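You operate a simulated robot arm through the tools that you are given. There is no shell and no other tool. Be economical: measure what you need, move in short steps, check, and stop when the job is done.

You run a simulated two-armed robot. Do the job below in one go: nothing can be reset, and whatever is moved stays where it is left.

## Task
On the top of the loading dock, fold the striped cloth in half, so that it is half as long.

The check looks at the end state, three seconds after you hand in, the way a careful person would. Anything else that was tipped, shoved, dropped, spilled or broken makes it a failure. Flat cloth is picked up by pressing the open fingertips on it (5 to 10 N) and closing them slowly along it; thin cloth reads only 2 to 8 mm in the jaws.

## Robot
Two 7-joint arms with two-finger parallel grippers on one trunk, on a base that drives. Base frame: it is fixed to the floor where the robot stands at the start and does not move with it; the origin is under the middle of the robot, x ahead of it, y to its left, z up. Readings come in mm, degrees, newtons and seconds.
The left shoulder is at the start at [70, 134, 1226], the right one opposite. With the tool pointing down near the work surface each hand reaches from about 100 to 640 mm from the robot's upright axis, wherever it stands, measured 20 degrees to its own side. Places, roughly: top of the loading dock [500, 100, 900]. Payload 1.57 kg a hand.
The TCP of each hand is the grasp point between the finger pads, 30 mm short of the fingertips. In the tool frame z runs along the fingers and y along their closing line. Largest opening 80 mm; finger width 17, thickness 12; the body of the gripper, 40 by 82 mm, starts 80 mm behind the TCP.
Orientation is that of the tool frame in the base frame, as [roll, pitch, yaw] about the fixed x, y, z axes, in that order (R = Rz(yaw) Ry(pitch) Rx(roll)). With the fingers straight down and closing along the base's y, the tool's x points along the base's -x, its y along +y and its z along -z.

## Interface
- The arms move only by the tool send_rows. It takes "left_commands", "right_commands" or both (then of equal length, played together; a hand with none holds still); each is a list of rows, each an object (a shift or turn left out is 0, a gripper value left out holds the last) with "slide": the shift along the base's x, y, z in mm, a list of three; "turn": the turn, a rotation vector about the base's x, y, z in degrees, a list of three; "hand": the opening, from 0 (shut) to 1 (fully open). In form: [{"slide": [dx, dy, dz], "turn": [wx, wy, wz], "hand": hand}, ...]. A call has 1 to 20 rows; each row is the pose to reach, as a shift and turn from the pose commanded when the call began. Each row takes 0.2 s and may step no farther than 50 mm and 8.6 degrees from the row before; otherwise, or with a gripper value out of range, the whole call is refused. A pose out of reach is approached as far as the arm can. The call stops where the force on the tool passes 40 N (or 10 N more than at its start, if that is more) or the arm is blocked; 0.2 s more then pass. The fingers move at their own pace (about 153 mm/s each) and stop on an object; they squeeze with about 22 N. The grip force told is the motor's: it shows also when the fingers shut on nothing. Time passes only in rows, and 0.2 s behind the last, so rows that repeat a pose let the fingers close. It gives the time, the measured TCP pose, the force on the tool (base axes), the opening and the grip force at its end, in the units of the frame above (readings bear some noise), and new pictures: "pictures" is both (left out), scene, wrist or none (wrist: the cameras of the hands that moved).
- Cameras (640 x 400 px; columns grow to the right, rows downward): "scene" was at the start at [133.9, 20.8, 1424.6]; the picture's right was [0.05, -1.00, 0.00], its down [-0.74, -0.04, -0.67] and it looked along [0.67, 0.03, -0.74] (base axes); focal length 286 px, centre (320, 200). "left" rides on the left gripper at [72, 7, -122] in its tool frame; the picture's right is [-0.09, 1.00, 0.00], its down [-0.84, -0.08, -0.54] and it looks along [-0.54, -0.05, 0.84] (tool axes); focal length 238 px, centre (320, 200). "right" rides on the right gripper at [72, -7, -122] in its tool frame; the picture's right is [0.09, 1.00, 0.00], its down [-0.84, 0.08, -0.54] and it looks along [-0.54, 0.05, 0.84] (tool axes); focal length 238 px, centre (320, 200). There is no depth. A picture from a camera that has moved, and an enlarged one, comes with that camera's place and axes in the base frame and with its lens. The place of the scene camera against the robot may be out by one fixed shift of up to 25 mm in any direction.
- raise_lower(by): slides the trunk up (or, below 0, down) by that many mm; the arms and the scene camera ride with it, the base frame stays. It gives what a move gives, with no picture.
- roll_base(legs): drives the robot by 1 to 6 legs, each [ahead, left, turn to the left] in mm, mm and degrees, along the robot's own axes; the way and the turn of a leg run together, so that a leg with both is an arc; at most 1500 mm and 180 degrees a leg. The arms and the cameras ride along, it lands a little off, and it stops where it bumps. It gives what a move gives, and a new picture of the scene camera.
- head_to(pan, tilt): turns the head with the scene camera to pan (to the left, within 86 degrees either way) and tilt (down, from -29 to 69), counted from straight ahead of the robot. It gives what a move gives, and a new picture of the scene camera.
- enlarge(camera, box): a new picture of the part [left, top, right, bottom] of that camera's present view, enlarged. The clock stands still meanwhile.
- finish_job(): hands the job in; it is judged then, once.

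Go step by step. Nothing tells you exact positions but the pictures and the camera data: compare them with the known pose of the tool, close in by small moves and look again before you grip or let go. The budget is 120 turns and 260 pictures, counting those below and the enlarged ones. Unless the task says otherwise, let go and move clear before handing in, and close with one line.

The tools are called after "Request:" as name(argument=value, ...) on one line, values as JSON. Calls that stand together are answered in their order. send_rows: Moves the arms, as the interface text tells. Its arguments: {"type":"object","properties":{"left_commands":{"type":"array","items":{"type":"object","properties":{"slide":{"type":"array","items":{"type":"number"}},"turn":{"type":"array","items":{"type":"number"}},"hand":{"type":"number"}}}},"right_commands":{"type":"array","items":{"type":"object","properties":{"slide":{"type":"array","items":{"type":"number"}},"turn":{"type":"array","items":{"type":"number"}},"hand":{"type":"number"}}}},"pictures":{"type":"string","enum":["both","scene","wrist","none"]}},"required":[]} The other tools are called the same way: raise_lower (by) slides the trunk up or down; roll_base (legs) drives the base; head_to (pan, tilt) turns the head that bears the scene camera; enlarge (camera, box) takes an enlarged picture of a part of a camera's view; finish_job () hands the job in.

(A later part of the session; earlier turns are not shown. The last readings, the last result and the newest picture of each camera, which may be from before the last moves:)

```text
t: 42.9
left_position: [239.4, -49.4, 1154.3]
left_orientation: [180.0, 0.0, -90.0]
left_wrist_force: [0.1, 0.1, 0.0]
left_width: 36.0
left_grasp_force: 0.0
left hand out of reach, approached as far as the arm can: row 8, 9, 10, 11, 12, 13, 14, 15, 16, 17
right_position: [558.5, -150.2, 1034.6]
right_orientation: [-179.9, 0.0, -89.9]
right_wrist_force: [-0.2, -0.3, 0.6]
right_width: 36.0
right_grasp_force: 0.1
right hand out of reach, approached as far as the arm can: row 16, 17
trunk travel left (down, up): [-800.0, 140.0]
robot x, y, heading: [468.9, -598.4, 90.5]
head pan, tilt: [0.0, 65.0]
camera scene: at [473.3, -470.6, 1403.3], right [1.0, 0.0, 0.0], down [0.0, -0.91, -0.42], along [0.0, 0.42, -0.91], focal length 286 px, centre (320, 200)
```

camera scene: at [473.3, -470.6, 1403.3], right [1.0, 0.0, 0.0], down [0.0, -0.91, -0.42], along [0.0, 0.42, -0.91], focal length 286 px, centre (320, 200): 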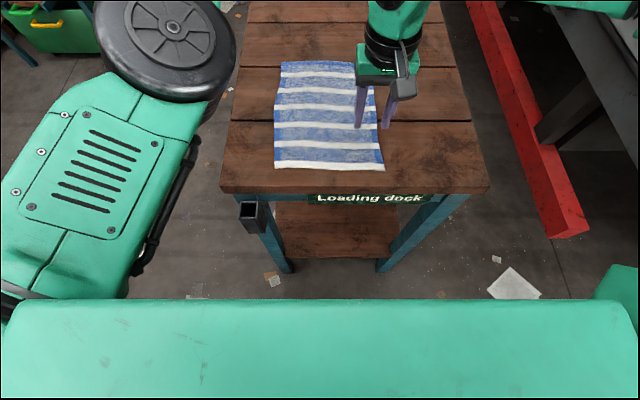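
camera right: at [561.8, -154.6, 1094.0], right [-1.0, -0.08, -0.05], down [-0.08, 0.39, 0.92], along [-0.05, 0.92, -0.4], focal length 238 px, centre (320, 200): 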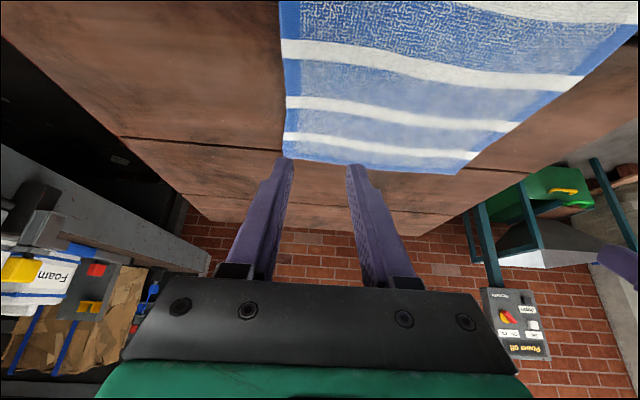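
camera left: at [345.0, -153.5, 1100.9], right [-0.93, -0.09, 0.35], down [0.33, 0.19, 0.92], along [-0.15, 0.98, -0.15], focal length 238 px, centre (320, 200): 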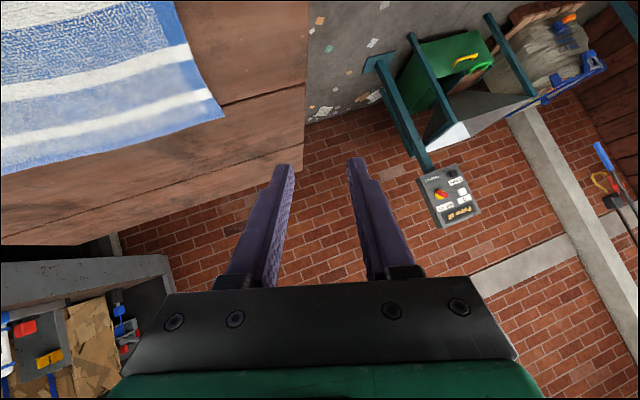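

Both hands are upright again. I bring them side by side at about 575 mm ahead of the robot, high over the table.

Request:
send_rows(left_commands=[{"slide": [0, 0, -10]}, {"slide": [10, 3, -20]}, {"slide": [20, 6, -30]}, {"slide": [30, 9, -40]}, {"slide": [45, 12, -50]}, {"slide": [60, 15, -60]}, {"slide": [75, 18, -70]}, {"slide": [90, 21, -80]}, {"slide": [105, 24, -85]}, {"slide": [120, 26, -90]}, {"slide": [135, 26, -90]}, {"slide": [150, 26, -90]}, {"slide": [165, 26, -90]}, {"slide": [169, 26, -90]}, {"slide": [169, 26, -90]}], right_commands=[{"slide": [1, 10, 3]}, {"slide": [2, 20, 6]}, {"slide": [3, 30, 9]}, {"slide": [4, 40, 12]}, {"slide": [5, 50, 15]}, {"slide": [6, 60, 18]}, {"slide": [7, 70, 21]}, {"slide": [7, 80, 24]}, {"slide": [7, 90, 27]}, {"slide": [7, 100, 30]}, {"slide": [7, 110, 30]}, {"slide": [7, 120, 30]}, {"slide": [7, 127, 30]}, {"slide": [7, 127, 30]}, {"slide": [7, 127, 30]}], pictures="scene")

```text
t: 46.1
left_position: [408.1, -24.6, 1064.5]
left_orientation: [179.9, 0.0, -90.0]
left_wrist_force: [-0.3, 0.3, 0.1]
left_width: 36.1
left_grasp_force: 0.1
left hand out of reach, approached as far as the arm can: row 3, 4, 5, 6, 7
right_position: [611.8, -88.5, 1072.8]
right_orientation: [-179.9, 0.0, -89.9]
right_wrist_force: [0.3, 0.4, -0.1]
right_width: 36.0
right_grasp_force: 0.1
right hand out of reach, approached as far as the arm can: row 1, 2, 3, 4, 5, 6, 7, 8, 9, 10, 11, 12, 13, 14, 15
trunk travel left (down, up): [-800.0, 140.0]
robot x, y, heading: [468.4, -598.9, 90.1]
head pan, tilt: [0.0, 65.0]
camera scene: at [473.0, -470.7, 1403.3], right [1.0, 0.0, 0.0], down [0.0, -0.91, -0.42], along [0.0, 0.42, -0.91], focal length 286 px, centre (320, 200)
```

scene: 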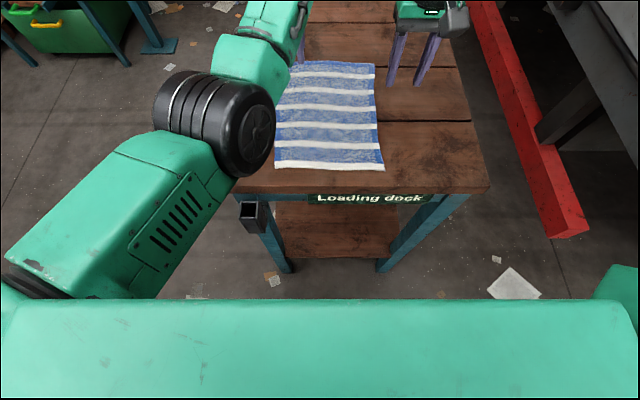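

The right arm runs out of range at this height because the surface is high relative to the shoulders. I raise the trunk, then lower the hands relative to it.

Request:
raise_lower(by=120)

Request:
send_rows(left_commands=[{"slide": [0, 0, -20]}, {"slide": [0, 0, -40]}, {"slide": [0, 0, -60]}, {"slide": [0, 0, -80]}, {"slide": [0, 0, -100]}, {"slide": [0, 0, -120]}, {"slide": [0, 0, -120]}], right_commands=[{"slide": [-5, 5, -20]}, {"slide": [-10, 10, -40]}, {"slide": [-15, 20, -60]}, {"slide": [-20, 30, -80]}, {"slide": [-30, 40, -100]}, {"slide": [-40, 50, -120]}, {"slide": [-40, 60, -120]}], pictures="scene")

```text
t: 47.6
left_position: [407.3, -23.7, 1183.5]
left_orientation: [180.0, -0.1, -90.0]
left_wrist_force: [0.0, 0.3, -0.3]
left_width: 35.9
left_grasp_force: 0.1
right_position: [611.5, -87.8, 1192.4]
right_orientation: [-179.8, 0.0, -89.8]
right_wrist_force: [0.4, 0.5, -0.4]
right_width: 36.1
right_grasp_force: 0.0
trunk travel left (down, up): [-920.0, 20.0]
robot x, y, heading: [466.5, -598.9, 90.4]
head pan, tilt: [0.0, 65.0]
```

```text
t: 49.2
left_position: [407.4, -23.8, 1062.8]
left_orientation: [179.9, 0.1, -90.0]
left_wrist_force: [-0.1, -0.5, -0.2]
left_width: 36.0
left_grasp_force: 0.0
right_position: [622.7, -104.4, 1106.6]
right_orientation: [-180.0, 0.1, -90.0]
right_wrist_force: [0.1, 0.1, -0.1]
right_width: 35.7
right_grasp_force: 0.0
right hand out of reach, approached as far as the arm can: row 1, 2, 3, 4, 5, 6, 7
trunk travel left (down, up): [-920.0, 20.0]
robot x, y, heading: [470.5, -601.2, 90.2]
head pan, tilt: [0.0, 65.0]
camera scene: at [473.3, -470.7, 1523.3], right [1.0, 0.0, 0.0], down [0.0, -0.91, -0.42], along [0.0, 0.42, -0.91], focal length 286 px, centre (320, 200)
```

scene: 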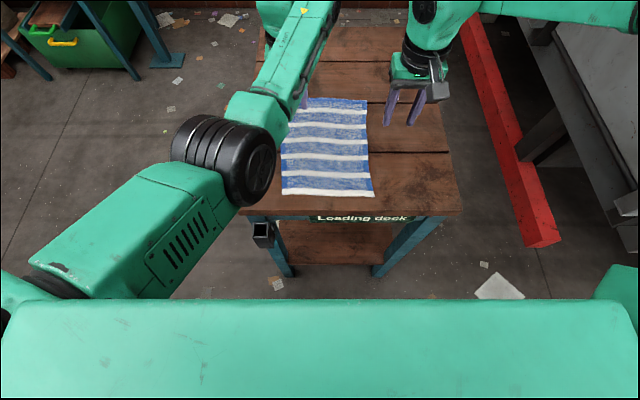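

The right arm sits at a joint limit. I take it back toward its home pose first.

Request:
send_rows(right_commands=[{"slide": [10, -20, 15]}, {"slide": [20, -40, 30]}, {"slide": [30, -60, 45]}, {"slide": [40, -80, 60]}, {"slide": [50, -100, 75]}, {"slide": [60, -120, 90]}, {"slide": [70, -140, 110]}, {"slide": [70, -140, 110]}], pictures="scene")

```text
t: 51.0
left_position: [407.3, -22.9, 1063.2]
left_orientation: [179.8, 0.0, -90.1]
left_wrist_force: [0.8, 0.3, 0.0]
left_width: 36.1
left_grasp_force: 0.0
right_position: [692.8, -243.0, 1217.6]
right_orientation: [-179.8, -0.1, -89.9]
right_wrist_force: [0.1, -0.5, 0.2]
right_width: 36.0
right_grasp_force: 0.1
trunk travel left (down, up): [-920.0, 20.0]
robot x, y, heading: [467.7, -598.7, 90.1]
head pan, tilt: [0.0, 65.0]
camera scene: at [473.2, -470.3, 1523.3], right [1.0, 0.0, 0.0], down [0.0, -0.91, -0.42], along [0.0, 0.42, -0.91], focal length 286 px, centre (320, 200)
```

scene: 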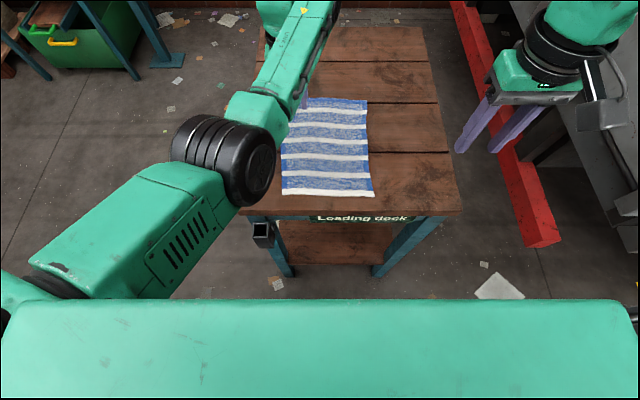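

Home again and tracking. Now the right hand goes forward and down, staying further out to its side.

Request:
send_rows(right_commands=[{"slide": [0, 15, -12]}, {"slide": [0, 30, -24]}, {"slide": [0, 45, -36]}, {"slide": [0, 60, -48]}, {"slide": [0, 75, -60]}, {"slide": [0, 90, -72]}, {"slide": [0, 105, -84]}, {"slide": [0, 120, -96]}, {"slide": [0, 135, -108]}, {"slide": [0, 150, -120]}, {"slide": [0, 165, -130]}, {"slide": [0, 180, -140]}, {"slide": [0, 195, -150]}, {"slide": [0, 210, -150]}, {"slide": [0, 220, -150]}], pictures="scene")

```text
t: 54.2
left_position: [408.4, -23.2, 1063.7]
left_orientation: [179.9, -0.1, -90.0]
left_wrist_force: [0.0, -0.1, -0.1]
left_width: 35.8
left_grasp_force: 0.1
right_position: [704.7, -71.1, 1084.1]
right_orientation: [-179.9, 0.1, -89.9]
right_wrist_force: [-0.1, 0.4, 0.0]
right_width: 36.0
right_grasp_force: 0.1
right hand out of reach, approached as far as the arm can: row 12, 13, 14, 15
trunk travel left (down, up): [-920.0, 20.0]
robot x, y, heading: [466.6, -601.4, 90.1]
head pan, tilt: [0.0, 65.0]
camera scene: at [473.3, -470.4, 1523.3], right [1.0, 0.0, 0.0], down [0.0, -0.91, -0.42], along [0.0, 0.42, -0.91], focal length 286 px, centre (320, 200)
```

scene: 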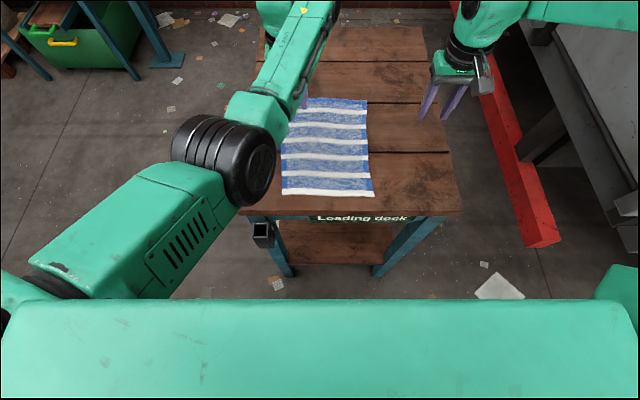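

The right arm is limited when reaching forward and inward with this wrist angle. I try yawing the right hand a little inward while moving to the same spot.

Request:
send_rows(right_commands=[{"slide": [-8, 0, 0], "turn": [0, 0, 5]}, {"slide": [-16, 0, 0], "turn": [0, 0, 10]}, {"slide": [-24, 4, 0], "turn": [0, 0, 15]}, {"slide": [-34, 8, 0], "turn": [0, 0, 20]}, {"slide": [-44, 12, 0], "turn": [0, 0, 25]}, {"slide": [-54, 16, 0], "turn": [0, 0, 30]}, {"slide": [-64, 20, 0], "turn": [0, 0, 30]}, {"slide": [-74, 25, 0], "turn": [0, 0, 30]}, {"slide": [-84, 30, 0], "turn": [0, 0, 30]}, {"slide": [-94, 35, 0], "turn": [0, 0, 30]}, {"slide": [-104, 40, 0], "turn": [0, 0, 30]}, {"slide": [-104, 40, 0], "turn": [0, 0, 30]}], pictures="scene")

```text
t: 56.8
left_position: [408.6, -23.7, 1064.7]
left_orientation: [179.8, -0.1, -90.1]
left_wrist_force: [0.5, 0.1, 0.5]
left_width: 36.0
left_grasp_force: 0.0
right_position: [601.3, -126.0, 1098.9]
right_orientation: [-179.8, 0.0, -60.3]
right_wrist_force: [-0.1, 0.3, 0.1]
right_width: 36.2
right_grasp_force: 0.1
right hand out of reach, approached as far as the arm can: row 2, 3, 4, 5, 6, 7, 8, 9, 10, 11, 12
trunk travel left (down, up): [-920.0, 20.0]
robot x, y, heading: [470.3, -600.5, 90.3]
head pan, tilt: [0.0, 65.0]
camera scene: at [473.0, -470.5, 1523.3], right [1.0, 0.0, 0.0], down [0.0, -0.91, -0.42], along [0.0, 0.42, -0.91], focal length 286 px, centre (320, 200)
```

scene: 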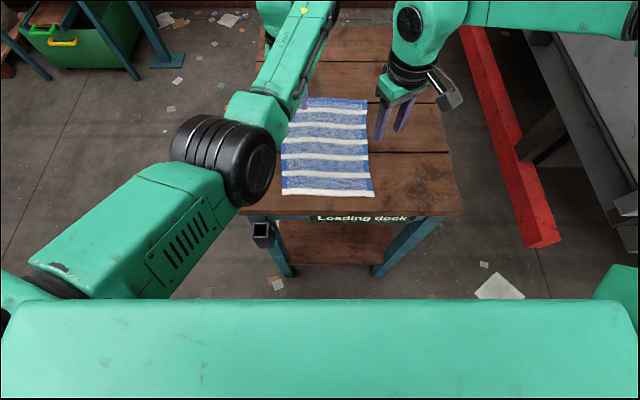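

The right arm is wedged in an elbow-out posture; the left freed itself through a steep tilt close to the body. I do the same with the right, moving the left hand aside a little first.

Request:
send_rows(left_commands=[{"slide": [-15, 0, 0]}, {"slide": [-30, 0, 0]}, {"slide": [-45, 0, 0]}, {"slide": [-60, 0, 0]}, {"slide": [-75, 0, 0]}, {"slide": [-80, 0, 0]}, {"slide": [-80, 0, 0]}, {"slide": [-80, 0, 0]}], right_commands=[{"slide": [0, -20, 10], "turn": [0, 0, -5]}, {"slide": [0, -40, 20], "turn": [0, 0, -10]}, {"slide": [0, -60, 30], "turn": [0, 0, -15]}, {"slide": [0, -80, 40], "turn": [0, 0, -20]}, {"slide": [0, -100, 50], "turn": [0, 0, -25]}, {"slide": [-10, -120, 60], "turn": [0, 0, -30]}, {"slide": [-20, -140, 65], "turn": [0, 0, -30]}, {"slide": [-30, -160, 70], "turn": [0, 0, -30]}], pictures="none")

Request:
send_rows(right_commands=[{"slide": [0, 0, -5], "turn": [8, 0, 0]}, {"slide": [0, 0, -10], "turn": [16, 0, 0]}, {"slide": [0, 0, -15], "turn": [24, 0, 0]}, {"slide": [0, 0, -20], "turn": [32, 0, 0]}, {"slide": [0, 0, -20], "turn": [40, 0, 0]}, {"slide": [0, 0, -20], "turn": [48, 0, 0]}, {"slide": [0, 0, -20], "turn": [56, 0, 0]}, {"slide": [0, 0, -20], "turn": [64, 0, 0]}, {"slide": [0, 0, -20], "turn": [72, 0, 0]}], pictures="scene")

```text
t: 58.6
left_position: [327.6, -25.6, 1063.6]
left_orientation: [179.9, -0.1, -90.0]
left_wrist_force: [0.2, -0.5, -0.2]
left_width: 35.9
left_grasp_force: 0.1
right_position: [572.7, -284.2, 1171.4]
right_orientation: [-179.7, 0.1, -90.0]
right_wrist_force: [1.0, -1.2, -0.4]
right_width: 35.9
right_grasp_force: 0.1
trunk travel left (down, up): [-920.0, 20.0]
robot x, y, heading: [466.9, -596.6, 90.4]
head pan, tilt: [0.0, 65.0]
```

```text
t: 60.6
left_position: [329.9, -23.4, 1063.5]
left_orientation: [179.8, 0.0, -90.0]
left_wrist_force: [0.5, -0.2, 0.1]
left_width: 35.8
left_grasp_force: 0.1
right_position: [571.6, -175.6, 1165.7]
right_orientation: [179.9, 71.1, -90.4]
right_wrist_force: [0.2, -0.3, 1.5]
right_width: 35.8
right_grasp_force: 0.0
right hand out of reach, approached as far as the arm can: row 4, 5, 6, 7, 8, 9
trunk travel left (down, up): [-920.0, 20.0]
robot x, y, heading: [471.1, -596.6, 90.2]
head pan, tilt: [0.0, 65.0]
camera scene: at [474.4, -469.1, 1523.3], right [1.0, 0.0, 0.0], down [0.0, -0.91, -0.42], along [0.0, 0.42, -0.91], focal length 286 px, centre (320, 200)
```

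scene: 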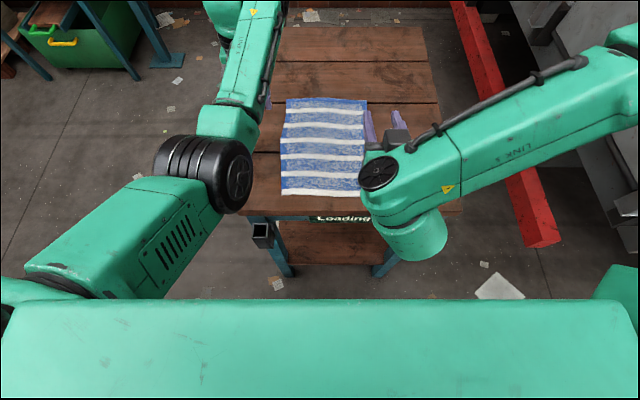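

The elbow is still outboard. I turn the tilted hand to point outward while moving it out, which should pull the elbow in.

Request:
send_rows(right_commands=[{"slide": [10, 3, 0], "turn": [0, 0, -6]}, {"slide": [20, 6, 0], "turn": [0, 0, -12]}, {"slide": [30, 9, 0], "turn": [0, 0, -18]}, {"slide": [40, 12, 0], "turn": [0, 0, -24]}, {"slide": [50, 15, 0], "turn": [0, 0, -30]}, {"slide": [60, 18, 0], "turn": [0, 0, -36]}, {"slide": [70, 21, 0], "turn": [0, 0, -42]}, {"slide": [80, 24, 0], "turn": [0, 0, -48]}, {"slide": [90, 27, 0], "turn": [0, 0, -54]}, {"slide": [100, 30, 0], "turn": [0, 0, -60]}], pictures="scene")

```text
t: 62.8
left_position: [328.2, -24.2, 1063.5]
left_orientation: [179.9, 0.0, -90.1]
left_wrist_force: [-0.8, 1.0, 0.5]
left_width: 36.0
left_grasp_force: 0.1
right_position: [728.4, -150.4, 1193.5]
right_orientation: [-179.7, 71.7, -149.8]
right_wrist_force: [0.5, -0.8, -0.3]
right_width: 36.0
right_grasp_force: 0.1
right hand out of reach, approached as far as the arm can: row 1, 2, 3, 4, 5, 6, 7, 8, 9, 10
trunk travel left (down, up): [-920.0, 20.0]
robot x, y, heading: [469.7, -599.8, 90.3]
head pan, tilt: [0.0, 65.0]
camera scene: at [473.5, -470.4, 1523.3], right [1.0, 0.0, 0.0], down [0.0, -0.91, -0.42], along [0.0, 0.42, -0.91], focal length 286 px, centre (320, 200)
```

scene: 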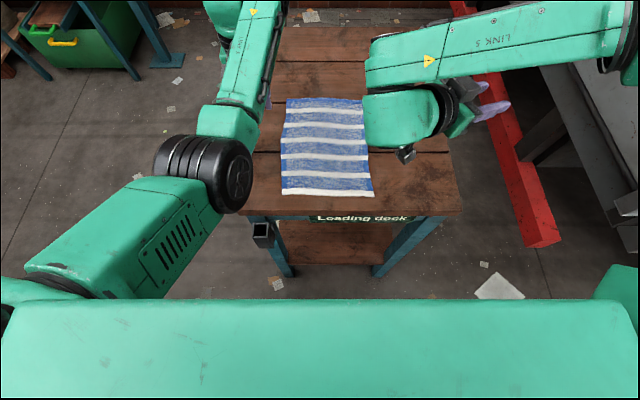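

No flip. I undo that and then mirror exactly what freed the left arm: start upright further inward and close, and tilt from there.

Request:
send_rows(right_commands=[{"slide": [-15, -3, -3], "turn": [0, 0, 6]}, {"slide": [-31, -6, -6], "turn": [0, 0, 12]}, {"slide": [-47, -9, -9], "turn": [0, 0, 18]}, {"slide": [-63, -12, -12], "turn": [0, 0, 24]}, {"slide": [-79, -15, -15], "turn": [0, 0, 30]}, {"slide": [-95, -18, -18], "turn": [0, 0, 36]}, {"slide": [-111, -21, -21], "turn": [0, 0, 42]}, {"slide": [-127, -24, -24], "turn": [0, 0, 48]}, {"slide": [-143, -25, -28], "turn": [0, 0, 54]}, {"slide": [-157, -25, -28], "turn": [0, 0, 60]}], pictures="none")

Request:
send_rows(right_commands=[{"slide": [0, -5, 0], "turn": [-6, 0, 0]}, {"slide": [0, -10, 0], "turn": [-12, 0, 0]}, {"slide": [0, -20, 0], "turn": [-18, 0, 0]}, {"slide": [0, -30, 0], "turn": [-24, 0, 0]}, {"slide": [0, -40, 0], "turn": [-30, 0, 0]}, {"slide": [-5, -50, 0], "turn": [-36, 0, 0]}, {"slide": [-10, -60, 0], "turn": [-42, 0, 0]}, {"slide": [-15, -70, 0], "turn": [-48, 0, 0]}, {"slide": [-20, -80, 0], "turn": [-54, 0, 0]}, {"slide": [-25, -90, 0], "turn": [-60, 0, 0]}, {"slide": [-30, -100, 0], "turn": [-66, 0, 0]}, {"slide": [-35, -110, 0], "turn": [-71, 0, 0]}, {"slide": [-40, -120, 0], "turn": [-71, 0, 0]}, {"slide": [-45, -120, 0], "turn": [-71, 0, 0]}], pictures="scene")

```text
t: 65.0
left_position: [327.5, -23.7, 1064.5]
left_orientation: [179.8, 0.0, -90.0]
left_wrist_force: [-0.5, 1.1, 0.0]
left_width: 35.9
left_grasp_force: 0.1
right_position: [571.7, -173.1, 1165.2]
right_orientation: [-179.6, 72.0, -89.7]
right_wrist_force: [0.5, -0.4, -0.6]
right_width: 36.1
right_grasp_force: 0.1
right hand out of reach, approached as far as the arm can: row 3, 4, 5, 6, 7, 8, 9
trunk travel left (down, up): [-920.0, 20.0]
robot x, y, heading: [470.0, -596.9, 89.9]
head pan, tilt: [0.0, 65.0]
```

```text
t: 68.0
left_position: [326.4, -24.0, 1063.9]
left_orientation: [179.8, -0.1, -90.0]
left_wrist_force: [-0.2, 0.8, -0.2]
left_width: 35.9
left_grasp_force: 0.1
right_position: [525.9, -294.4, 1165.9]
right_orientation: [-179.8, 1.0, -89.9]
right_wrist_force: [-0.5, 0.6, 0.1]
right_width: 36.2
right_grasp_force: 0.1
trunk travel left (down, up): [-920.0, 20.0]
robot x, y, heading: [468.5, -598.9, 90.0]
head pan, tilt: [0.0, 65.0]
camera scene: at [473.1, -470.5, 1523.3], right [1.0, 0.0, 0.0], down [0.0, -0.91, -0.42], along [0.0, 0.42, -0.91], focal length 286 px, centre (320, 200)
```

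scene: 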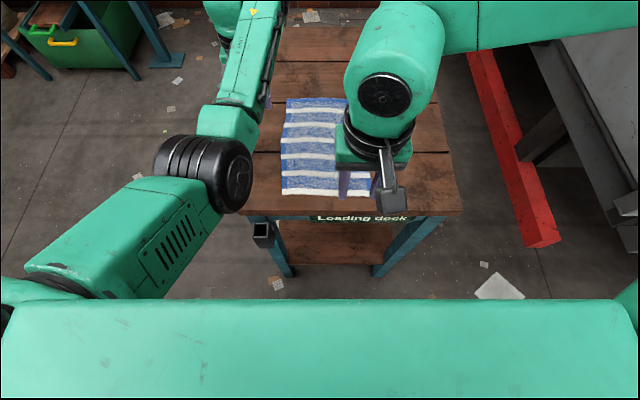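

Now the mirrored tilt from this inner position.

Request:
send_rows(right_commands=[{"slide": [-5, -5, 0], "turn": [8, 0, 0]}, {"slide": [-10, -10, 0], "turn": [16, 0, 0]}, {"slide": [-15, -10, 0], "turn": [24, 0, 0]}, {"slide": [-20, -10, 0], "turn": [32, 0, 0]}, {"slide": [-20, -10, 0], "turn": [40, 0, 0]}, {"slide": [-20, -10, 0], "turn": [48, 0, 0]}, {"slide": [-20, -10, 0], "turn": [56, 0, 0]}, {"slide": [-20, -10, 0], "turn": [64, 0, 0]}], pictures="scene")

```text
t: 69.8
left_position: [328.5, -24.6, 1063.8]
left_orientation: [179.9, 0.0, -90.0]
left_wrist_force: [0.4, 0.4, -0.4]
left_width: 36.1
left_grasp_force: 0.1
right_position: [533.8, -206.2, 1206.6]
right_orientation: [-179.8, 63.2, -90.0]
right_wrist_force: [0.0, -0.3, 0.9]
right_width: 36.1
right_grasp_force: 0.1
right hand out of reach, approached as far as the arm can: row 3, 4, 5, 6, 7, 8
trunk travel left (down, up): [-920.0, 20.0]
robot x, y, heading: [471.8, -598.3, 90.0]
head pan, tilt: [0.0, 65.0]
camera scene: at [473.4, -470.9, 1523.3], right [1.0, 0.0, 0.0], down [0.0, -0.91, -0.42], along [0.0, 0.42, -0.91], focal length 286 px, centre (320, 200)
```

scene: 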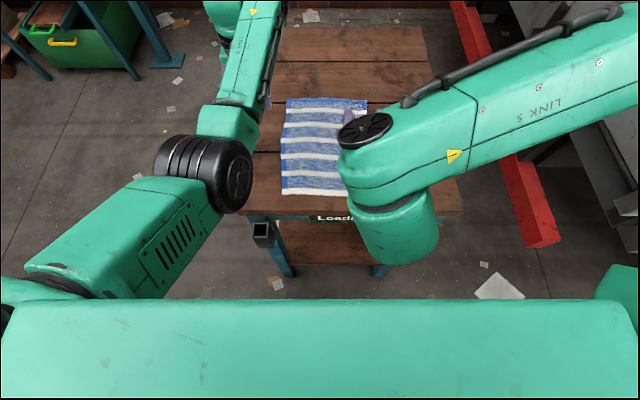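

Still no. I try sliding the tilted hand outward and lower, so that the forearm has to swing to point forward.

Request:
send_rows(right_commands=[{"slide": [15, 0, -8]}, {"slide": [30, 0, -16]}, {"slide": [45, 0, -24]}, {"slide": [60, 0, -32]}, {"slide": [75, 0, -40]}, {"slide": [90, 0, -48]}, {"slide": [105, 0, -56]}, {"slide": [120, 0, -64]}, {"slide": [135, 0, -72]}, {"slide": [150, 0, -80]}, {"slide": [165, 0, -80]}, {"slide": [180, 0, -80]}, {"slide": [195, 0, -80]}, {"slide": [210, 0, -80]}], pictures="scene")

```text
t: 72.8
left_position: [327.5, -23.6, 1063.9]
left_orientation: [179.9, 0.0, -90.1]
left_wrist_force: [0.2, -0.7, -0.7]
left_width: 35.7
left_grasp_force: 0.0
right_position: [657.1, -150.2, 1151.9]
right_orientation: [-179.5, 64.9, -89.8]
right_wrist_force: [-0.8, -0.4, 0.6]
right_width: 35.8
right_grasp_force: 0.1
right hand out of reach, approached as far as the arm can: row 1, 2, 3, 4, 5, 6, 7, 8, 9, 10, 11, 12, 13, 14
trunk travel left (down, up): [-920.0, 20.0]
robot x, y, heading: [465.5, -600.1, 90.1]
head pan, tilt: [0.0, 65.0]
camera scene: at [473.3, -470.5, 1523.3], right [1.0, 0.0, 0.0], down [0.0, -0.91, -0.42], along [0.0, 0.42, -0.91], focal length 286 px, centre (320, 200)
```

scene: 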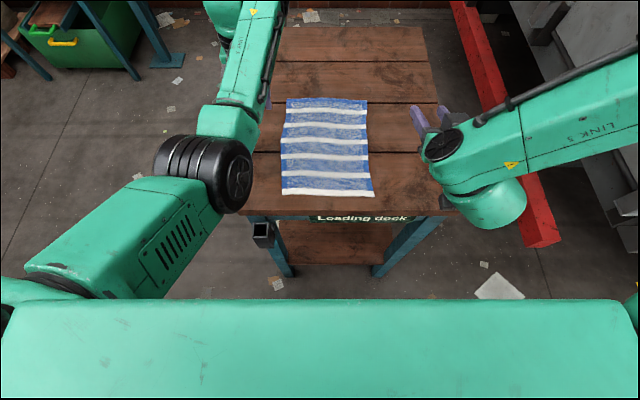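

The right elbow won't flip, so I'll look for a trunk height where the right arm reaches far enough as it is. Its hand kept being pushed upward, which suggests a lower trunk; first I bring it upright and home.

Request:
send_rows(left_commands=[{"slide": [0, 0, 8]}, {"slide": [0, 0, 16]}, {"slide": [0, 0, 24]}, {"slide": [0, 0, 32]}, {"slide": [0, 0, 40]}, {"slide": [0, 0, 48]}, {"slide": [0, 0, 56]}, {"slide": [0, 0, 64]}, {"slide": [0, 0, 72]}, {"slide": [0, 0, 80]}, {"slide": [0, 0, 90]}, {"slide": [0, 0, 100]}, {"slide": [0, 0, 110]}], right_commands=[{"slide": [0, -5, 5], "turn": [-5, 0, 0]}, {"slide": [0, -10, 10], "turn": [-10, 0, 0]}, {"slide": [0, -15, 15], "turn": [-15, 0, 0]}, {"slide": [0, -20, 20], "turn": [-20, 0, 0]}, {"slide": [0, -25, 25], "turn": [-25, 0, 0]}, {"slide": [0, -30, 30], "turn": [-30, 0, 0]}, {"slide": [0, -40, 35], "turn": [-35, 0, 0]}, {"slide": [0, -50, 40], "turn": [-40, 0, 0]}, {"slide": [0, -60, 45], "turn": [-45, 0, 0]}, {"slide": [0, -70, 50], "turn": [-50, 0, 0]}, {"slide": [0, -80, 55], "turn": [-55, 0, 0]}, {"slide": [0, -90, 60], "turn": [-60, 0, 0]}, {"slide": [0, -90, 60], "turn": [-65, 0, 0]}], pictures="none")

Request:
raise_lower(by=-120)

```text
t: 75.6
left_position: [326.0, -25.0, 1172.9]
left_orientation: [179.9, -0.2, -90.0]
left_wrist_force: [1.1, -0.1, 0.1]
left_width: 35.8
left_grasp_force: 0.1
right_position: [657.0, -239.9, 1210.5]
right_orientation: [-179.8, 0.0, -89.9]
right_wrist_force: [0.8, 0.9, 0.4]
right_width: 36.1
right_grasp_force: 0.1
trunk travel left (down, up): [-920.0, 20.0]
robot x, y, heading: [468.9, -598.3, 90.1]
head pan, tilt: [0.0, 65.0]
```

```text
t: 77.1
left_position: [326.3, -24.9, 1055.2]
left_orientation: [179.9, 0.0, -90.0]
left_wrist_force: [0.1, 0.0, -0.5]
left_width: 35.9
left_grasp_force: 0.1
right_position: [656.3, -240.7, 1090.8]
right_orientation: [-179.7, 0.0, -90.0]
right_wrist_force: [-0.2, 0.2, 0.0]
right_width: 35.8
right_grasp_force: 0.0
trunk travel left (down, up): [-800.0, 140.0]
robot x, y, heading: [466.2, -599.3, 90.2]
head pan, tilt: [0.0, 65.0]
```

I test the right hand's forward reach at a higher relative height, which is what a lower trunk would give.

Request:
send_rows(right_commands=[{"slide": [-10, 10, 15]}, {"slide": [-20, 20, 30]}, {"slide": [-30, 35, 45]}, {"slide": [-40, 50, 60]}, {"slide": [-50, 65, 75]}, {"slide": [-60, 80, 90]}, {"slide": [-70, 95, 100]}, {"slide": [-80, 110, 110]}, {"slide": [-90, 125, 110]}, {"slide": [-90, 140, 110]}, {"slide": [-90, 155, 110]}, {"slide": [-90, 170, 110]}, {"slide": [-90, 185, 110]}, {"slide": [-90, 200, 110]}, {"slide": [-90, 215, 110]}], pictures="scene")

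```text
t: 80.3
left_position: [327.1, -23.9, 1053.8]
left_orientation: [179.9, 0.0, -90.1]
left_wrist_force: [-0.6, 0.0, 0.1]
left_width: 36.0
left_grasp_force: 0.0
right_position: [617.0, -95.8, 1175.4]
right_orientation: [-179.8, 0.1, -89.9]
right_wrist_force: [-0.1, -0.3, 0.2]
right_width: 35.8
right_grasp_force: 0.1
right hand out of reach, approached as far as the arm can: row 8, 9, 10, 11, 12, 13, 14, 15
trunk travel left (down, up): [-800.0, 140.0]
robot x, y, heading: [468.5, -597.5, 90.2]
head pan, tilt: [0.0, 65.0]
camera scene: at [473.6, -470.4, 1403.3], right [1.0, 0.0, 0.0], down [0.0, -0.91, -0.42], along [0.0, 0.42, -0.91], focal length 286 px, centre (320, 200)
```

scene: 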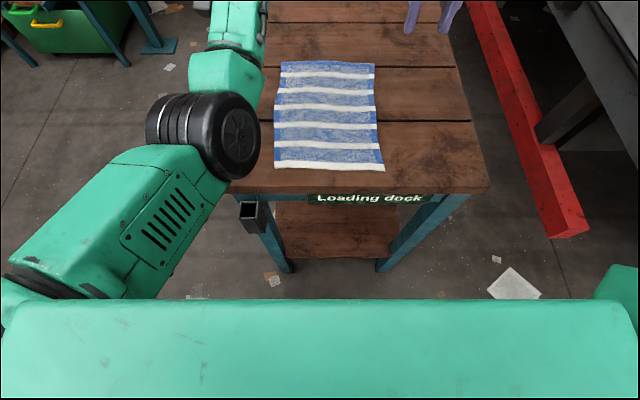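

The limit looks like a wrist-turn limit rather than height. I turn the right hand clockwise (the gripper is symmetric) and see whether the reach opens up.

Request:
send_rows(right_commands=[{"turn": [0, 0, -8]}, {"turn": [0, 0, -16]}, {"turn": [0, 0, -24]}, {"turn": [0, 0, -32]}, {"slide": [-5, 10, 0], "turn": [0, 0, -40]}, {"slide": [-10, 20, 0], "turn": [0, 0, -48]}, {"slide": [-20, 30, 0], "turn": [0, 0, -56]}, {"slide": [-30, 40, 0], "turn": [0, 0, -60]}, {"slide": [-40, 50, 0], "turn": [0, 0, -60]}, {"slide": [-50, 60, 0], "turn": [0, 0, -60]}, {"slide": [-50, 70, 0], "turn": [0, 0, -60]}], pictures="scene")

```text
t: 82.7
left_position: [327.5, -24.8, 1054.5]
left_orientation: [179.9, 0.0, -90.0]
left_wrist_force: [-0.9, -0.1, 0.0]
left_width: 36.0
left_grasp_force: 0.0
right_position: [613.1, -96.4, 1163.9]
right_orientation: [-179.9, -0.1, -150.0]
right_wrist_force: [0.0, 0.6, -0.3]
right_width: 36.0
right_grasp_force: 0.1
right hand out of reach, approached as far as the arm can: row 5, 6, 7, 8, 9, 10, 11
trunk travel left (down, up): [-800.0, 140.0]
robot x, y, heading: [471.9, -598.1, 90.4]
head pan, tilt: [0.0, 65.0]
camera scene: at [473.3, -470.6, 1403.3], right [1.0, 0.0, 0.0], down [0.0, -0.91, -0.42], along [0.0, 0.42, -0.91], focal length 286 px, centre (320, 200)
```

scene: 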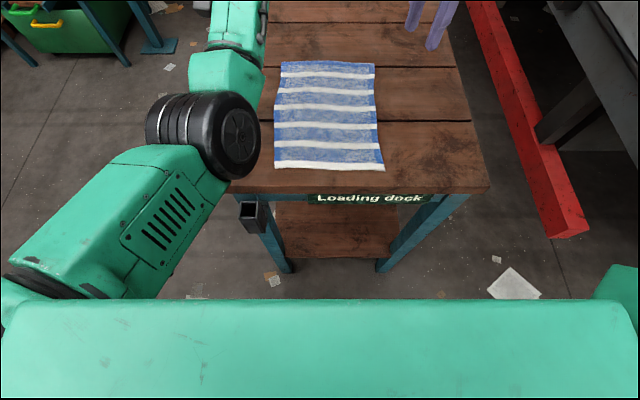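

Yaw is not the limit. I look at the right arm itself to understand its posture.

Request:
head_to(pan=-45, tilt=20)

Request:
head_to(pan=40, tilt=35)

```text
t: 83.8
left_position: [328.3, -24.9, 1052.9]
left_orientation: [179.9, 0.0, -90.0]
left_wrist_force: [0.0, -0.8, 0.2]
left_width: 36.1
left_grasp_force: 0.0
right_position: [613.3, -94.8, 1165.0]
right_orientation: [-179.9, 0.0, -149.8]
right_wrist_force: [-0.5, 0.2, 0.0]
right_width: 36.0
right_grasp_force: 0.1
trunk travel left (down, up): [-800.0, 140.0]
robot x, y, heading: [467.9, -596.7, 90.2]
head pan, tilt: [-45.0, 20.0]
camera scene: at [539.0, -465.1, 1466.9], right [0.71, -0.7, 0.0], down [-0.24, -0.24, -0.94], along [0.66, 0.67, -0.34], focal length 286 px, centre (320, 200)
```

scene: 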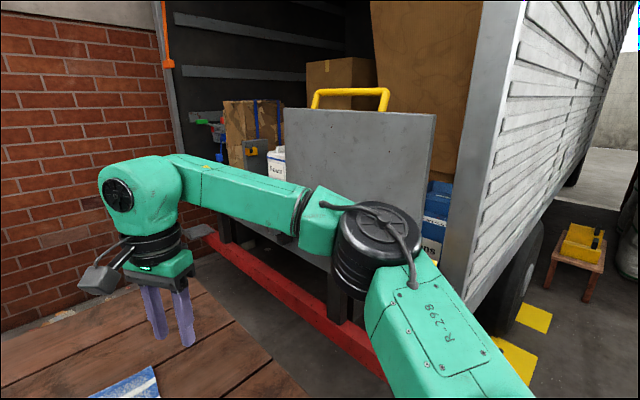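

```text
t: 85.4
left_position: [327.1, -24.5, 1054.4]
left_orientation: [179.9, 0.0, -89.8]
left_wrist_force: [0.1, -0.7, 0.5]
left_width: 36.1
left_grasp_force: 0.0
right_position: [613.0, -95.7, 1164.6]
right_orientation: [-180.0, 0.0, -149.9]
right_wrist_force: [0.3, 0.0, 0.5]
right_width: 36.1
right_grasp_force: 0.0
trunk travel left (down, up): [-800.0, 140.0]
robot x, y, heading: [469.4, -597.3, 90.1]
head pan, tilt: [40.0, 35.0]
camera scene: at [416.7, -464.0, 1443.2], right [0.76, 0.64, 0.0], down [0.37, -0.44, -0.82], along [-0.53, 0.63, -0.57], focal length 286 px, centre (320, 200)
```

scene: 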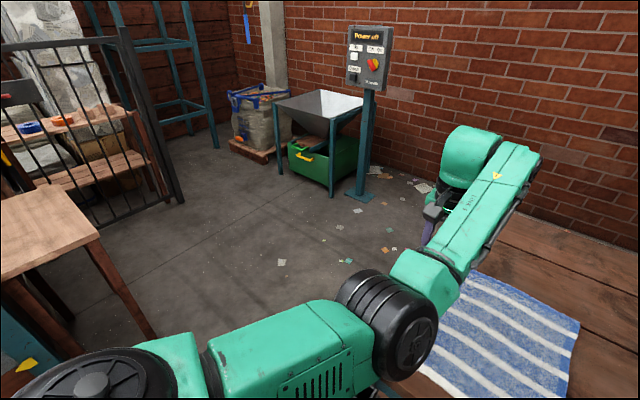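

The right arm lies like a flat "chicken wing". I test whether a sideways tilt of the hand frees its forward reach.

Request:
send_rows(right_commands=[{"turn": [0, 6, 0]}, {"turn": [0, 12, 0]}, {"turn": [0, 18, 0]}, {"turn": [0, 24, 0]}, {"turn": [0, 30, 0]}, {"slide": [-10, 15, 0], "turn": [0, 30, 0]}, {"slide": [-20, 30, 0], "turn": [0, 30, 0]}, {"slide": [-30, 45, 0], "turn": [0, 30, 0]}, {"slide": [-40, 60, 0], "turn": [0, 30, 0]}, {"slide": [-40, 75, 0], "turn": [0, 30, 0]}], pictures="none")

Request:
send_rows(right_commands=[{"turn": [0, -8, 0]}, {"turn": [0, -16, 0]}, {"turn": [0, -24, 0]}, {"turn": [0, -32, 0]}, {"turn": [0, -40, 0]}, {"turn": [0, -48, 0]}, {"turn": [0, -54, 0]}, {"turn": [0, -60, 0]}, {"slide": [-10, 15, 0], "turn": [0, -60, 0]}, {"slide": [-20, 30, 0], "turn": [0, -60, 0]}, {"slide": [-30, 45, 0], "turn": [0, -60, 0]}, {"slide": [-40, 60, 0], "turn": [0, -60, 0]}, {"slide": [-40, 75, 0], "turn": [0, -60, 0]}], pictures="none")

```text
t: 87.6
left_position: [326.0, -26.0, 1054.2]
left_orientation: [180.0, 0.0, -89.9]
left_wrist_force: [0.5, 0.7, 1.3]
left_width: 35.9
left_grasp_force: 0.1
right_position: [578.9, -50.2, 1161.8]
right_orientation: [164.0, -25.7, -146.2]
right_wrist_force: [-0.2, 0.1, -0.6]
right_width: 35.9
right_grasp_force: 0.1
right hand out of reach, approached as far as the arm can: row 9, 10
trunk travel left (down, up): [-800.0, 140.0]
robot x, y, heading: [468.8, -597.1, 90.0]
head pan, tilt: [40.0, 35.0]
```

```text
t: 90.4
left_position: [327.0, -24.1, 1052.4]
left_orientation: [179.9, 0.1, -90.0]
left_wrist_force: [-0.3, -0.6, 0.5]
left_width: 36.0
left_grasp_force: 0.0
right_position: [682.6, -119.6, 1147.1]
right_orientation: [-163.7, 25.6, -146.1]
right_wrist_force: [1.2, -0.4, -0.2]
right_width: 36.1
right_grasp_force: 0.0
right hand out of reach, approached as far as the arm can: row 1, 2, 3, 4, 5, 6, 7, 8, 9, 10, 11, 12, 13
trunk travel left (down, up): [-800.0, 140.0]
robot x, y, heading: [469.2, -599.1, 90.3]
head pan, tilt: [40.0, 35.0]
```

Useful: tilting the right hand so its fingers lean inward frees the reach. I set that hand to lean inward with its jaws closing along y, so both fingertips still meet the cloth evenly, and test the reach.

Request:
send_rows(right_commands=[{"slide": [0, -5, 0], "turn": [0, 7.5, 0]}, {"slide": [0, -10, 0], "turn": [0, 15, 0]}, {"slide": [0, -20, 0], "turn": [0, 22, 0]}, {"slide": [0, -30, 0], "turn": [0, 30, 0]}, {"slide": [0, -30, 0], "turn": [0, 30, 0]}], pictures="none")

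Request:
send_rows(right_commands=[{"turn": [0, 0, -8]}, {"turn": [0, 0, -16]}, {"turn": [0, 0, -24]}, {"turn": [0, 0, -30]}, {"turn": [0, 0, -30]}], pictures="none")

Request:
send_rows(right_commands=[{"turn": [0, 5, 0]}, {"turn": [0, 10, 0]}, {"turn": [0, 15, 0]}, {"slide": [-10, 10, -3], "turn": [0, 20, 0]}, {"slide": [-20, 20, -6], "turn": [0, 25, 0]}, {"slide": [-30, 30, -9], "turn": [0, 30, 0]}, {"slide": [-40, 40, -12], "turn": [0, 35, 0]}, {"slide": [-50, 50, -15], "turn": [0, 35, 0]}, {"slide": [-60, 60, -20], "turn": [0, 35, 0]}, {"slide": [-70, 70, -25], "turn": [0, 35, 0]}, {"slide": [-80, 80, -30], "turn": [0, 35, 0]}, {"slide": [-90, 90, -35], "turn": [0, 35, 0]}, {"slide": [-92, 100, -40], "turn": [0, 35, 0]}, {"slide": [-92, 110, -45], "turn": [0, 35, 0]}], pictures="wrist")

```text
t: 91.6
left_position: [327.1, -23.2, 1053.1]
left_orientation: [-180.0, 0.0, -90.0]
left_wrist_force: [-0.1, 0.0, -0.8]
left_width: 35.9
left_grasp_force: 0.1
right_position: [682.5, -150.7, 1143.9]
right_orientation: [-179.9, -0.1, -149.9]
right_wrist_force: [-0.4, 1.0, -0.1]
right_width: 36.0
right_grasp_force: 0.0
trunk travel left (down, up): [-800.0, 140.0]
robot x, y, heading: [470.0, -597.6, 90.2]
head pan, tilt: [40.0, 35.0]
```

```text
t: 92.8
left_position: [327.6, -24.8, 1053.7]
left_orientation: [179.9, -0.1, -90.0]
left_wrist_force: [0.2, 0.3, -0.5]
left_width: 35.9
left_grasp_force: 0.1
right_position: [684.1, -150.8, 1142.8]
right_orientation: [-179.8, 0.0, -180.0]
right_wrist_force: [0.1, 0.0, 0.1]
right_width: 35.9
right_grasp_force: 0.1
trunk travel left (down, up): [-800.0, 140.0]
robot x, y, heading: [471.4, -595.0, 90.0]
head pan, tilt: [40.0, 35.0]
```

```text
t: 95.8
left_position: [327.5, -22.8, 1053.2]
left_orientation: [179.9, 0.0, -90.0]
left_wrist_force: [0.0, 0.7, 0.3]
left_width: 36.2
left_grasp_force: 0.0
right_position: [592.8, -40.6, 1097.4]
right_orientation: [-179.8, -35.0, -179.9]
right_wrist_force: [-0.8, -0.4, -0.4]
right_width: 36.0
right_grasp_force: 0.1
trunk travel left (down, up): [-800.0, 140.0]
robot x, y, heading: [465.3, -598.3, 89.9]
head pan, tilt: [40.0, 35.0]
camera right: at [603.7, -46.0, 1238.8], right [-0.08, 1.0, 0.05], down [1.0, 0.08, -0.04], along [-0.04, 0.05, -1.0], focal length 238 px, centre (320, 200)
```

right: 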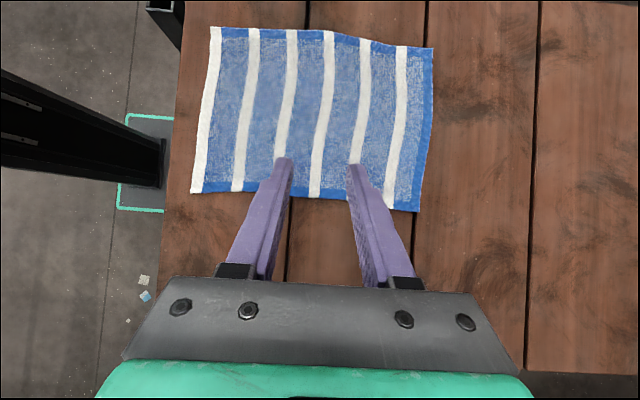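

That works: the right hand reaches 558 mm ahead with no limit. From this overhead view the cloth spans x 379–596, y −192 to 100. I drive in again and bring both hands over the far corners.

Request:
roll_base(legs=[[118, 15, 0]])

Request:
head_to(pan=0, tilt=50)

```text
t: 97.0
left_position: [313.1, 92.5, 1055.0]
left_orientation: [179.9, 0.2, -90.1]
left_wrist_force: [0.5, 0.1, -0.6]
left_width: 36.2
left_grasp_force: 0.1
right_position: [577.6, 75.2, 1100.0]
right_orientation: [180.0, -35.1, -180.0]
right_wrist_force: [-0.2, -0.3, -0.8]
right_width: 36.0
right_grasp_force: 0.2
trunk travel left (down, up): [-800.0, 140.0]
robot x, y, heading: [454.2, -478.7, 90.3]
head pan, tilt: [40.0, 35.0]
camera scene: at [401.6, -348.3, 1443.4], right [0.76, 0.65, 0.0], down [0.37, -0.44, -0.82], along [-0.53, 0.63, -0.57], focal length 286 px, centre (320, 200)
```

scene: 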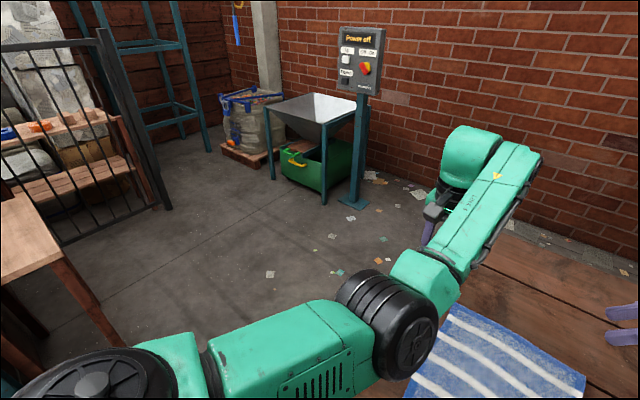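

```text
t: 98.1
left_position: [312.6, 93.5, 1053.6]
left_orientation: [179.9, 0.0, -90.0]
left_wrist_force: [-0.5, -0.5, 0.2]
left_width: 35.9
left_grasp_force: 0.1
right_position: [577.0, 76.7, 1099.2]
right_orientation: [-179.8, -35.0, -179.9]
right_wrist_force: [0.1, -0.6, -0.5]
right_width: 36.1
right_grasp_force: 0.1
trunk travel left (down, up): [-800.0, 140.0]
robot x, y, heading: [455.2, -481.4, 90.2]
head pan, tilt: [0.0, 50.0]
camera scene: at [457.8, -336.9, 1421.5], right [1.0, 0.0, 0.0], down [0.0, -0.77, -0.64], along [0.0, 0.64, -0.77], focal length 286 px, centre (320, 200)
```

scene: 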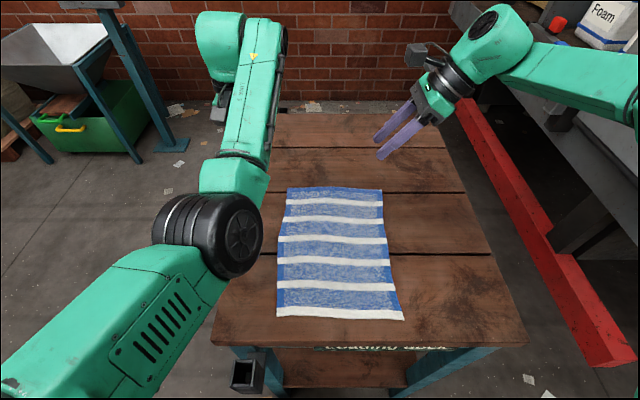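

Both hands are placed well. I move them above the far corners and lower to about 50 mm over the cloth.

Request:
send_rows(left_commands=[{"slide": [12, 0, -5]}, {"slide": [24, 0, -10]}, {"slide": [36, 0, -15]}, {"slide": [48, 0, -20]}, {"slide": [60, 0, -25]}, {"slide": [72, 0, -30]}, {"slide": [85, -2, -37]}, {"slide": [97, -2, -43]}, {"slide": [97, -2, -43]}], right_commands=[{"slide": [2, 2, -11], "turn": [0, -1, 0], "hand": 0.35}, {"slide": [4, 4, -22], "turn": [0, -2, 0]}, {"slide": [6, 6, -33], "turn": [0, -3, 0]}, {"slide": [8, 8, -44], "turn": [0, -4, 0]}, {"slide": [9, 10, -55], "turn": [0, -5, 0]}, {"slide": [10, 12, -66], "turn": [0, -6, 0]}, {"slide": [12, 14, -77], "turn": [0, -7, 0]}, {"slide": [13, 15, -88], "turn": [0, -8, 0]}, {"slide": [13, 15, -88], "turn": [0, -8, 0]}])

```text
t: 100.1
left_position: [409.8, 92.4, 1011.0]
left_orientation: [179.9, 0.0, -90.1]
left_wrist_force: [0.3, -0.6, 0.0]
left_width: 35.8
left_grasp_force: 0.1
right_position: [597.8, 65.0, 1019.5]
right_orientation: [-179.9, -27.0, 180.0]
right_wrist_force: [0.4, 0.3, -0.1]
right_width: 27.9
right_grasp_force: 0.0
right hand out of reach, approached as far as the arm can: row 2, 3, 4, 5, 6, 7, 8, 9
trunk travel left (down, up): [-800.0, 140.0]
robot x, y, heading: [450.3, -478.9, 90.2]
head pan, tilt: [0.0, 50.0]
camera scene: at [457.6, -336.3, 1421.4], right [1.0, 0.0, 0.0], down [0.0, -0.77, -0.64], along [0.0, 0.64, -0.77], focal length 286 px, centre (320, 200)
camera right: at [589.9, 57.7, 1160.6], right [-0.08, 1.0, 0.04], down [0.99, 0.08, 0.1], along [0.1, 0.05, -0.99], focal length 238 px, centre (320, 200)
camera left: at [404.3, 20.2, 1133.9], right [-1.0, 0.09, 0.0], down [0.08, 0.84, 0.54], along [0.05, 0.54, -0.84], focal length 238 px, centre (320, 200)
```

scene: 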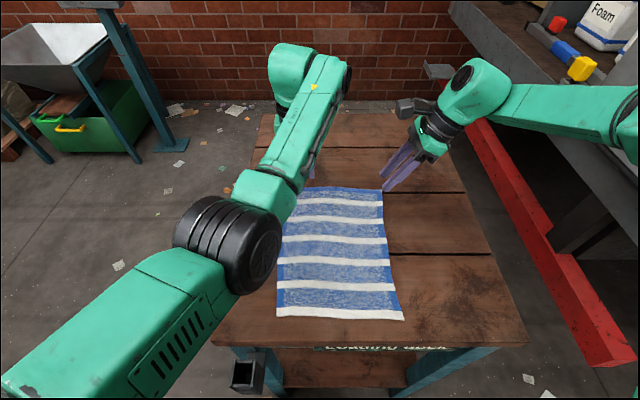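
right: 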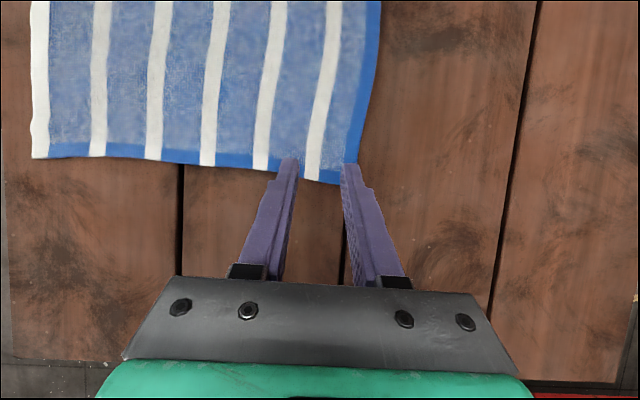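
left: 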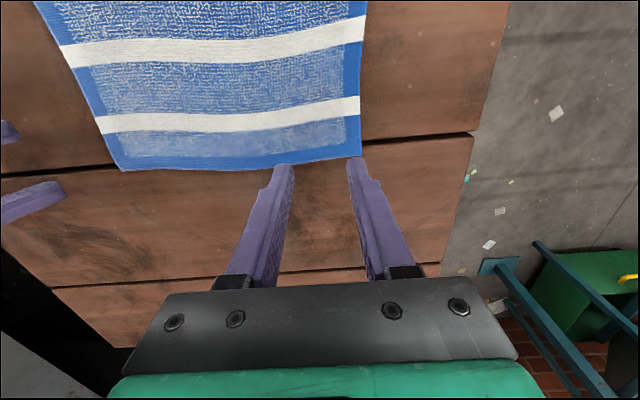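

Lessening the lean cost reach, so I lean the right hand back to 40° and move to the corner (far edge at y ≈ 104).

Request:
send_rows(left_commands=[{"slide": [0, 2, -10]}, {"slide": [0, 4, -20]}, {"slide": [0, 4, -30]}, {"slide": [0, 4, -35]}, {"slide": [0, 4, -38]}, {"slide": [0, 4, -38]}, {"slide": [0, 4, -38]}, {"slide": [0, 4, -38]}], right_commands=[{"turn": [0, 4, 0]}, {"turn": [0, 8, 0]}, {"slide": [0, 5, 0], "turn": [0, 13, 0]}, {"slide": [-3, 12, -5], "turn": [0, 13, 0]}, {"slide": [-7, 19, -10], "turn": [0, 13, 0]}, {"slide": [-8, 26, -18], "turn": [0, 13, 0]}, {"slide": [-8, 29, -25], "turn": [0, 13, 0]}, {"slide": [-8, 29, -32], "turn": [0, 13, 0]}])

```text
t: 101.9
left_position: [408.6, 95.4, 973.1]
left_orientation: [-180.0, 0.0, -90.0]
left_wrist_force: [0.7, 1.4, 0.1]
left_width: 35.8
left_grasp_force: 0.0
right_position: [598.0, 58.8, 1005.4]
right_orientation: [180.0, -40.0, -179.9]
right_wrist_force: [-0.2, -0.6, -0.6]
right_width: 28.0
right_grasp_force: 0.2
right hand out of reach, approached as far as the arm can: row 4, 5, 6, 7, 8
trunk travel left (down, up): [-800.0, 140.0]
robot x, y, heading: [454.0, -477.3, 90.2]
head pan, tilt: [0.0, 50.0]
camera scene: at [458.0, -336.3, 1421.4], right [1.0, 0.0, 0.0], down [0.0, -0.77, -0.64], along [0.0, 0.64, -0.77], focal length 286 px, centre (320, 200)
camera right: at [620.7, 52.7, 1144.7], right [-0.07, 1.0, 0.06], down [0.99, 0.08, -0.12], along [-0.13, 0.05, -0.99], focal length 238 px, centre (320, 200)
camera left: at [403.6, 24.1, 1095.9], right [-1.0, 0.09, 0.0], down [0.08, 0.84, 0.54], along [0.05, 0.54, -0.84], focal length 238 px, centre (320, 200)
```

scene: 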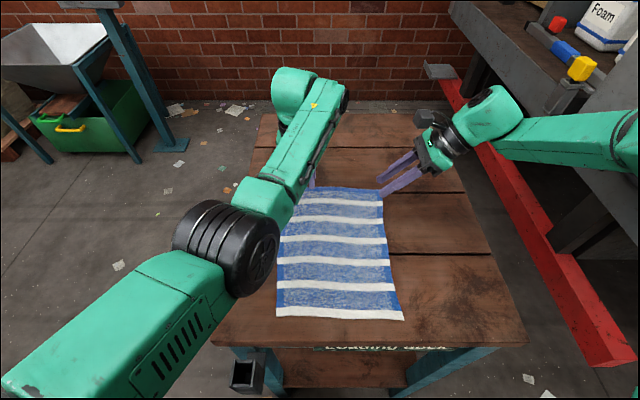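
right: 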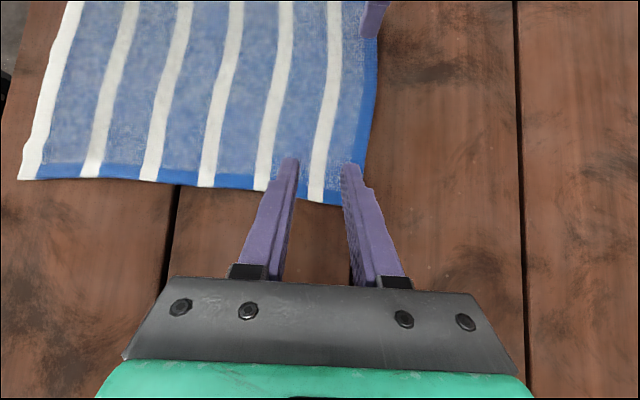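
left: 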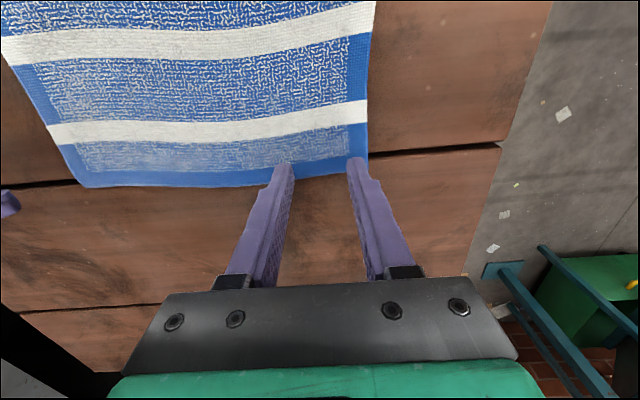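

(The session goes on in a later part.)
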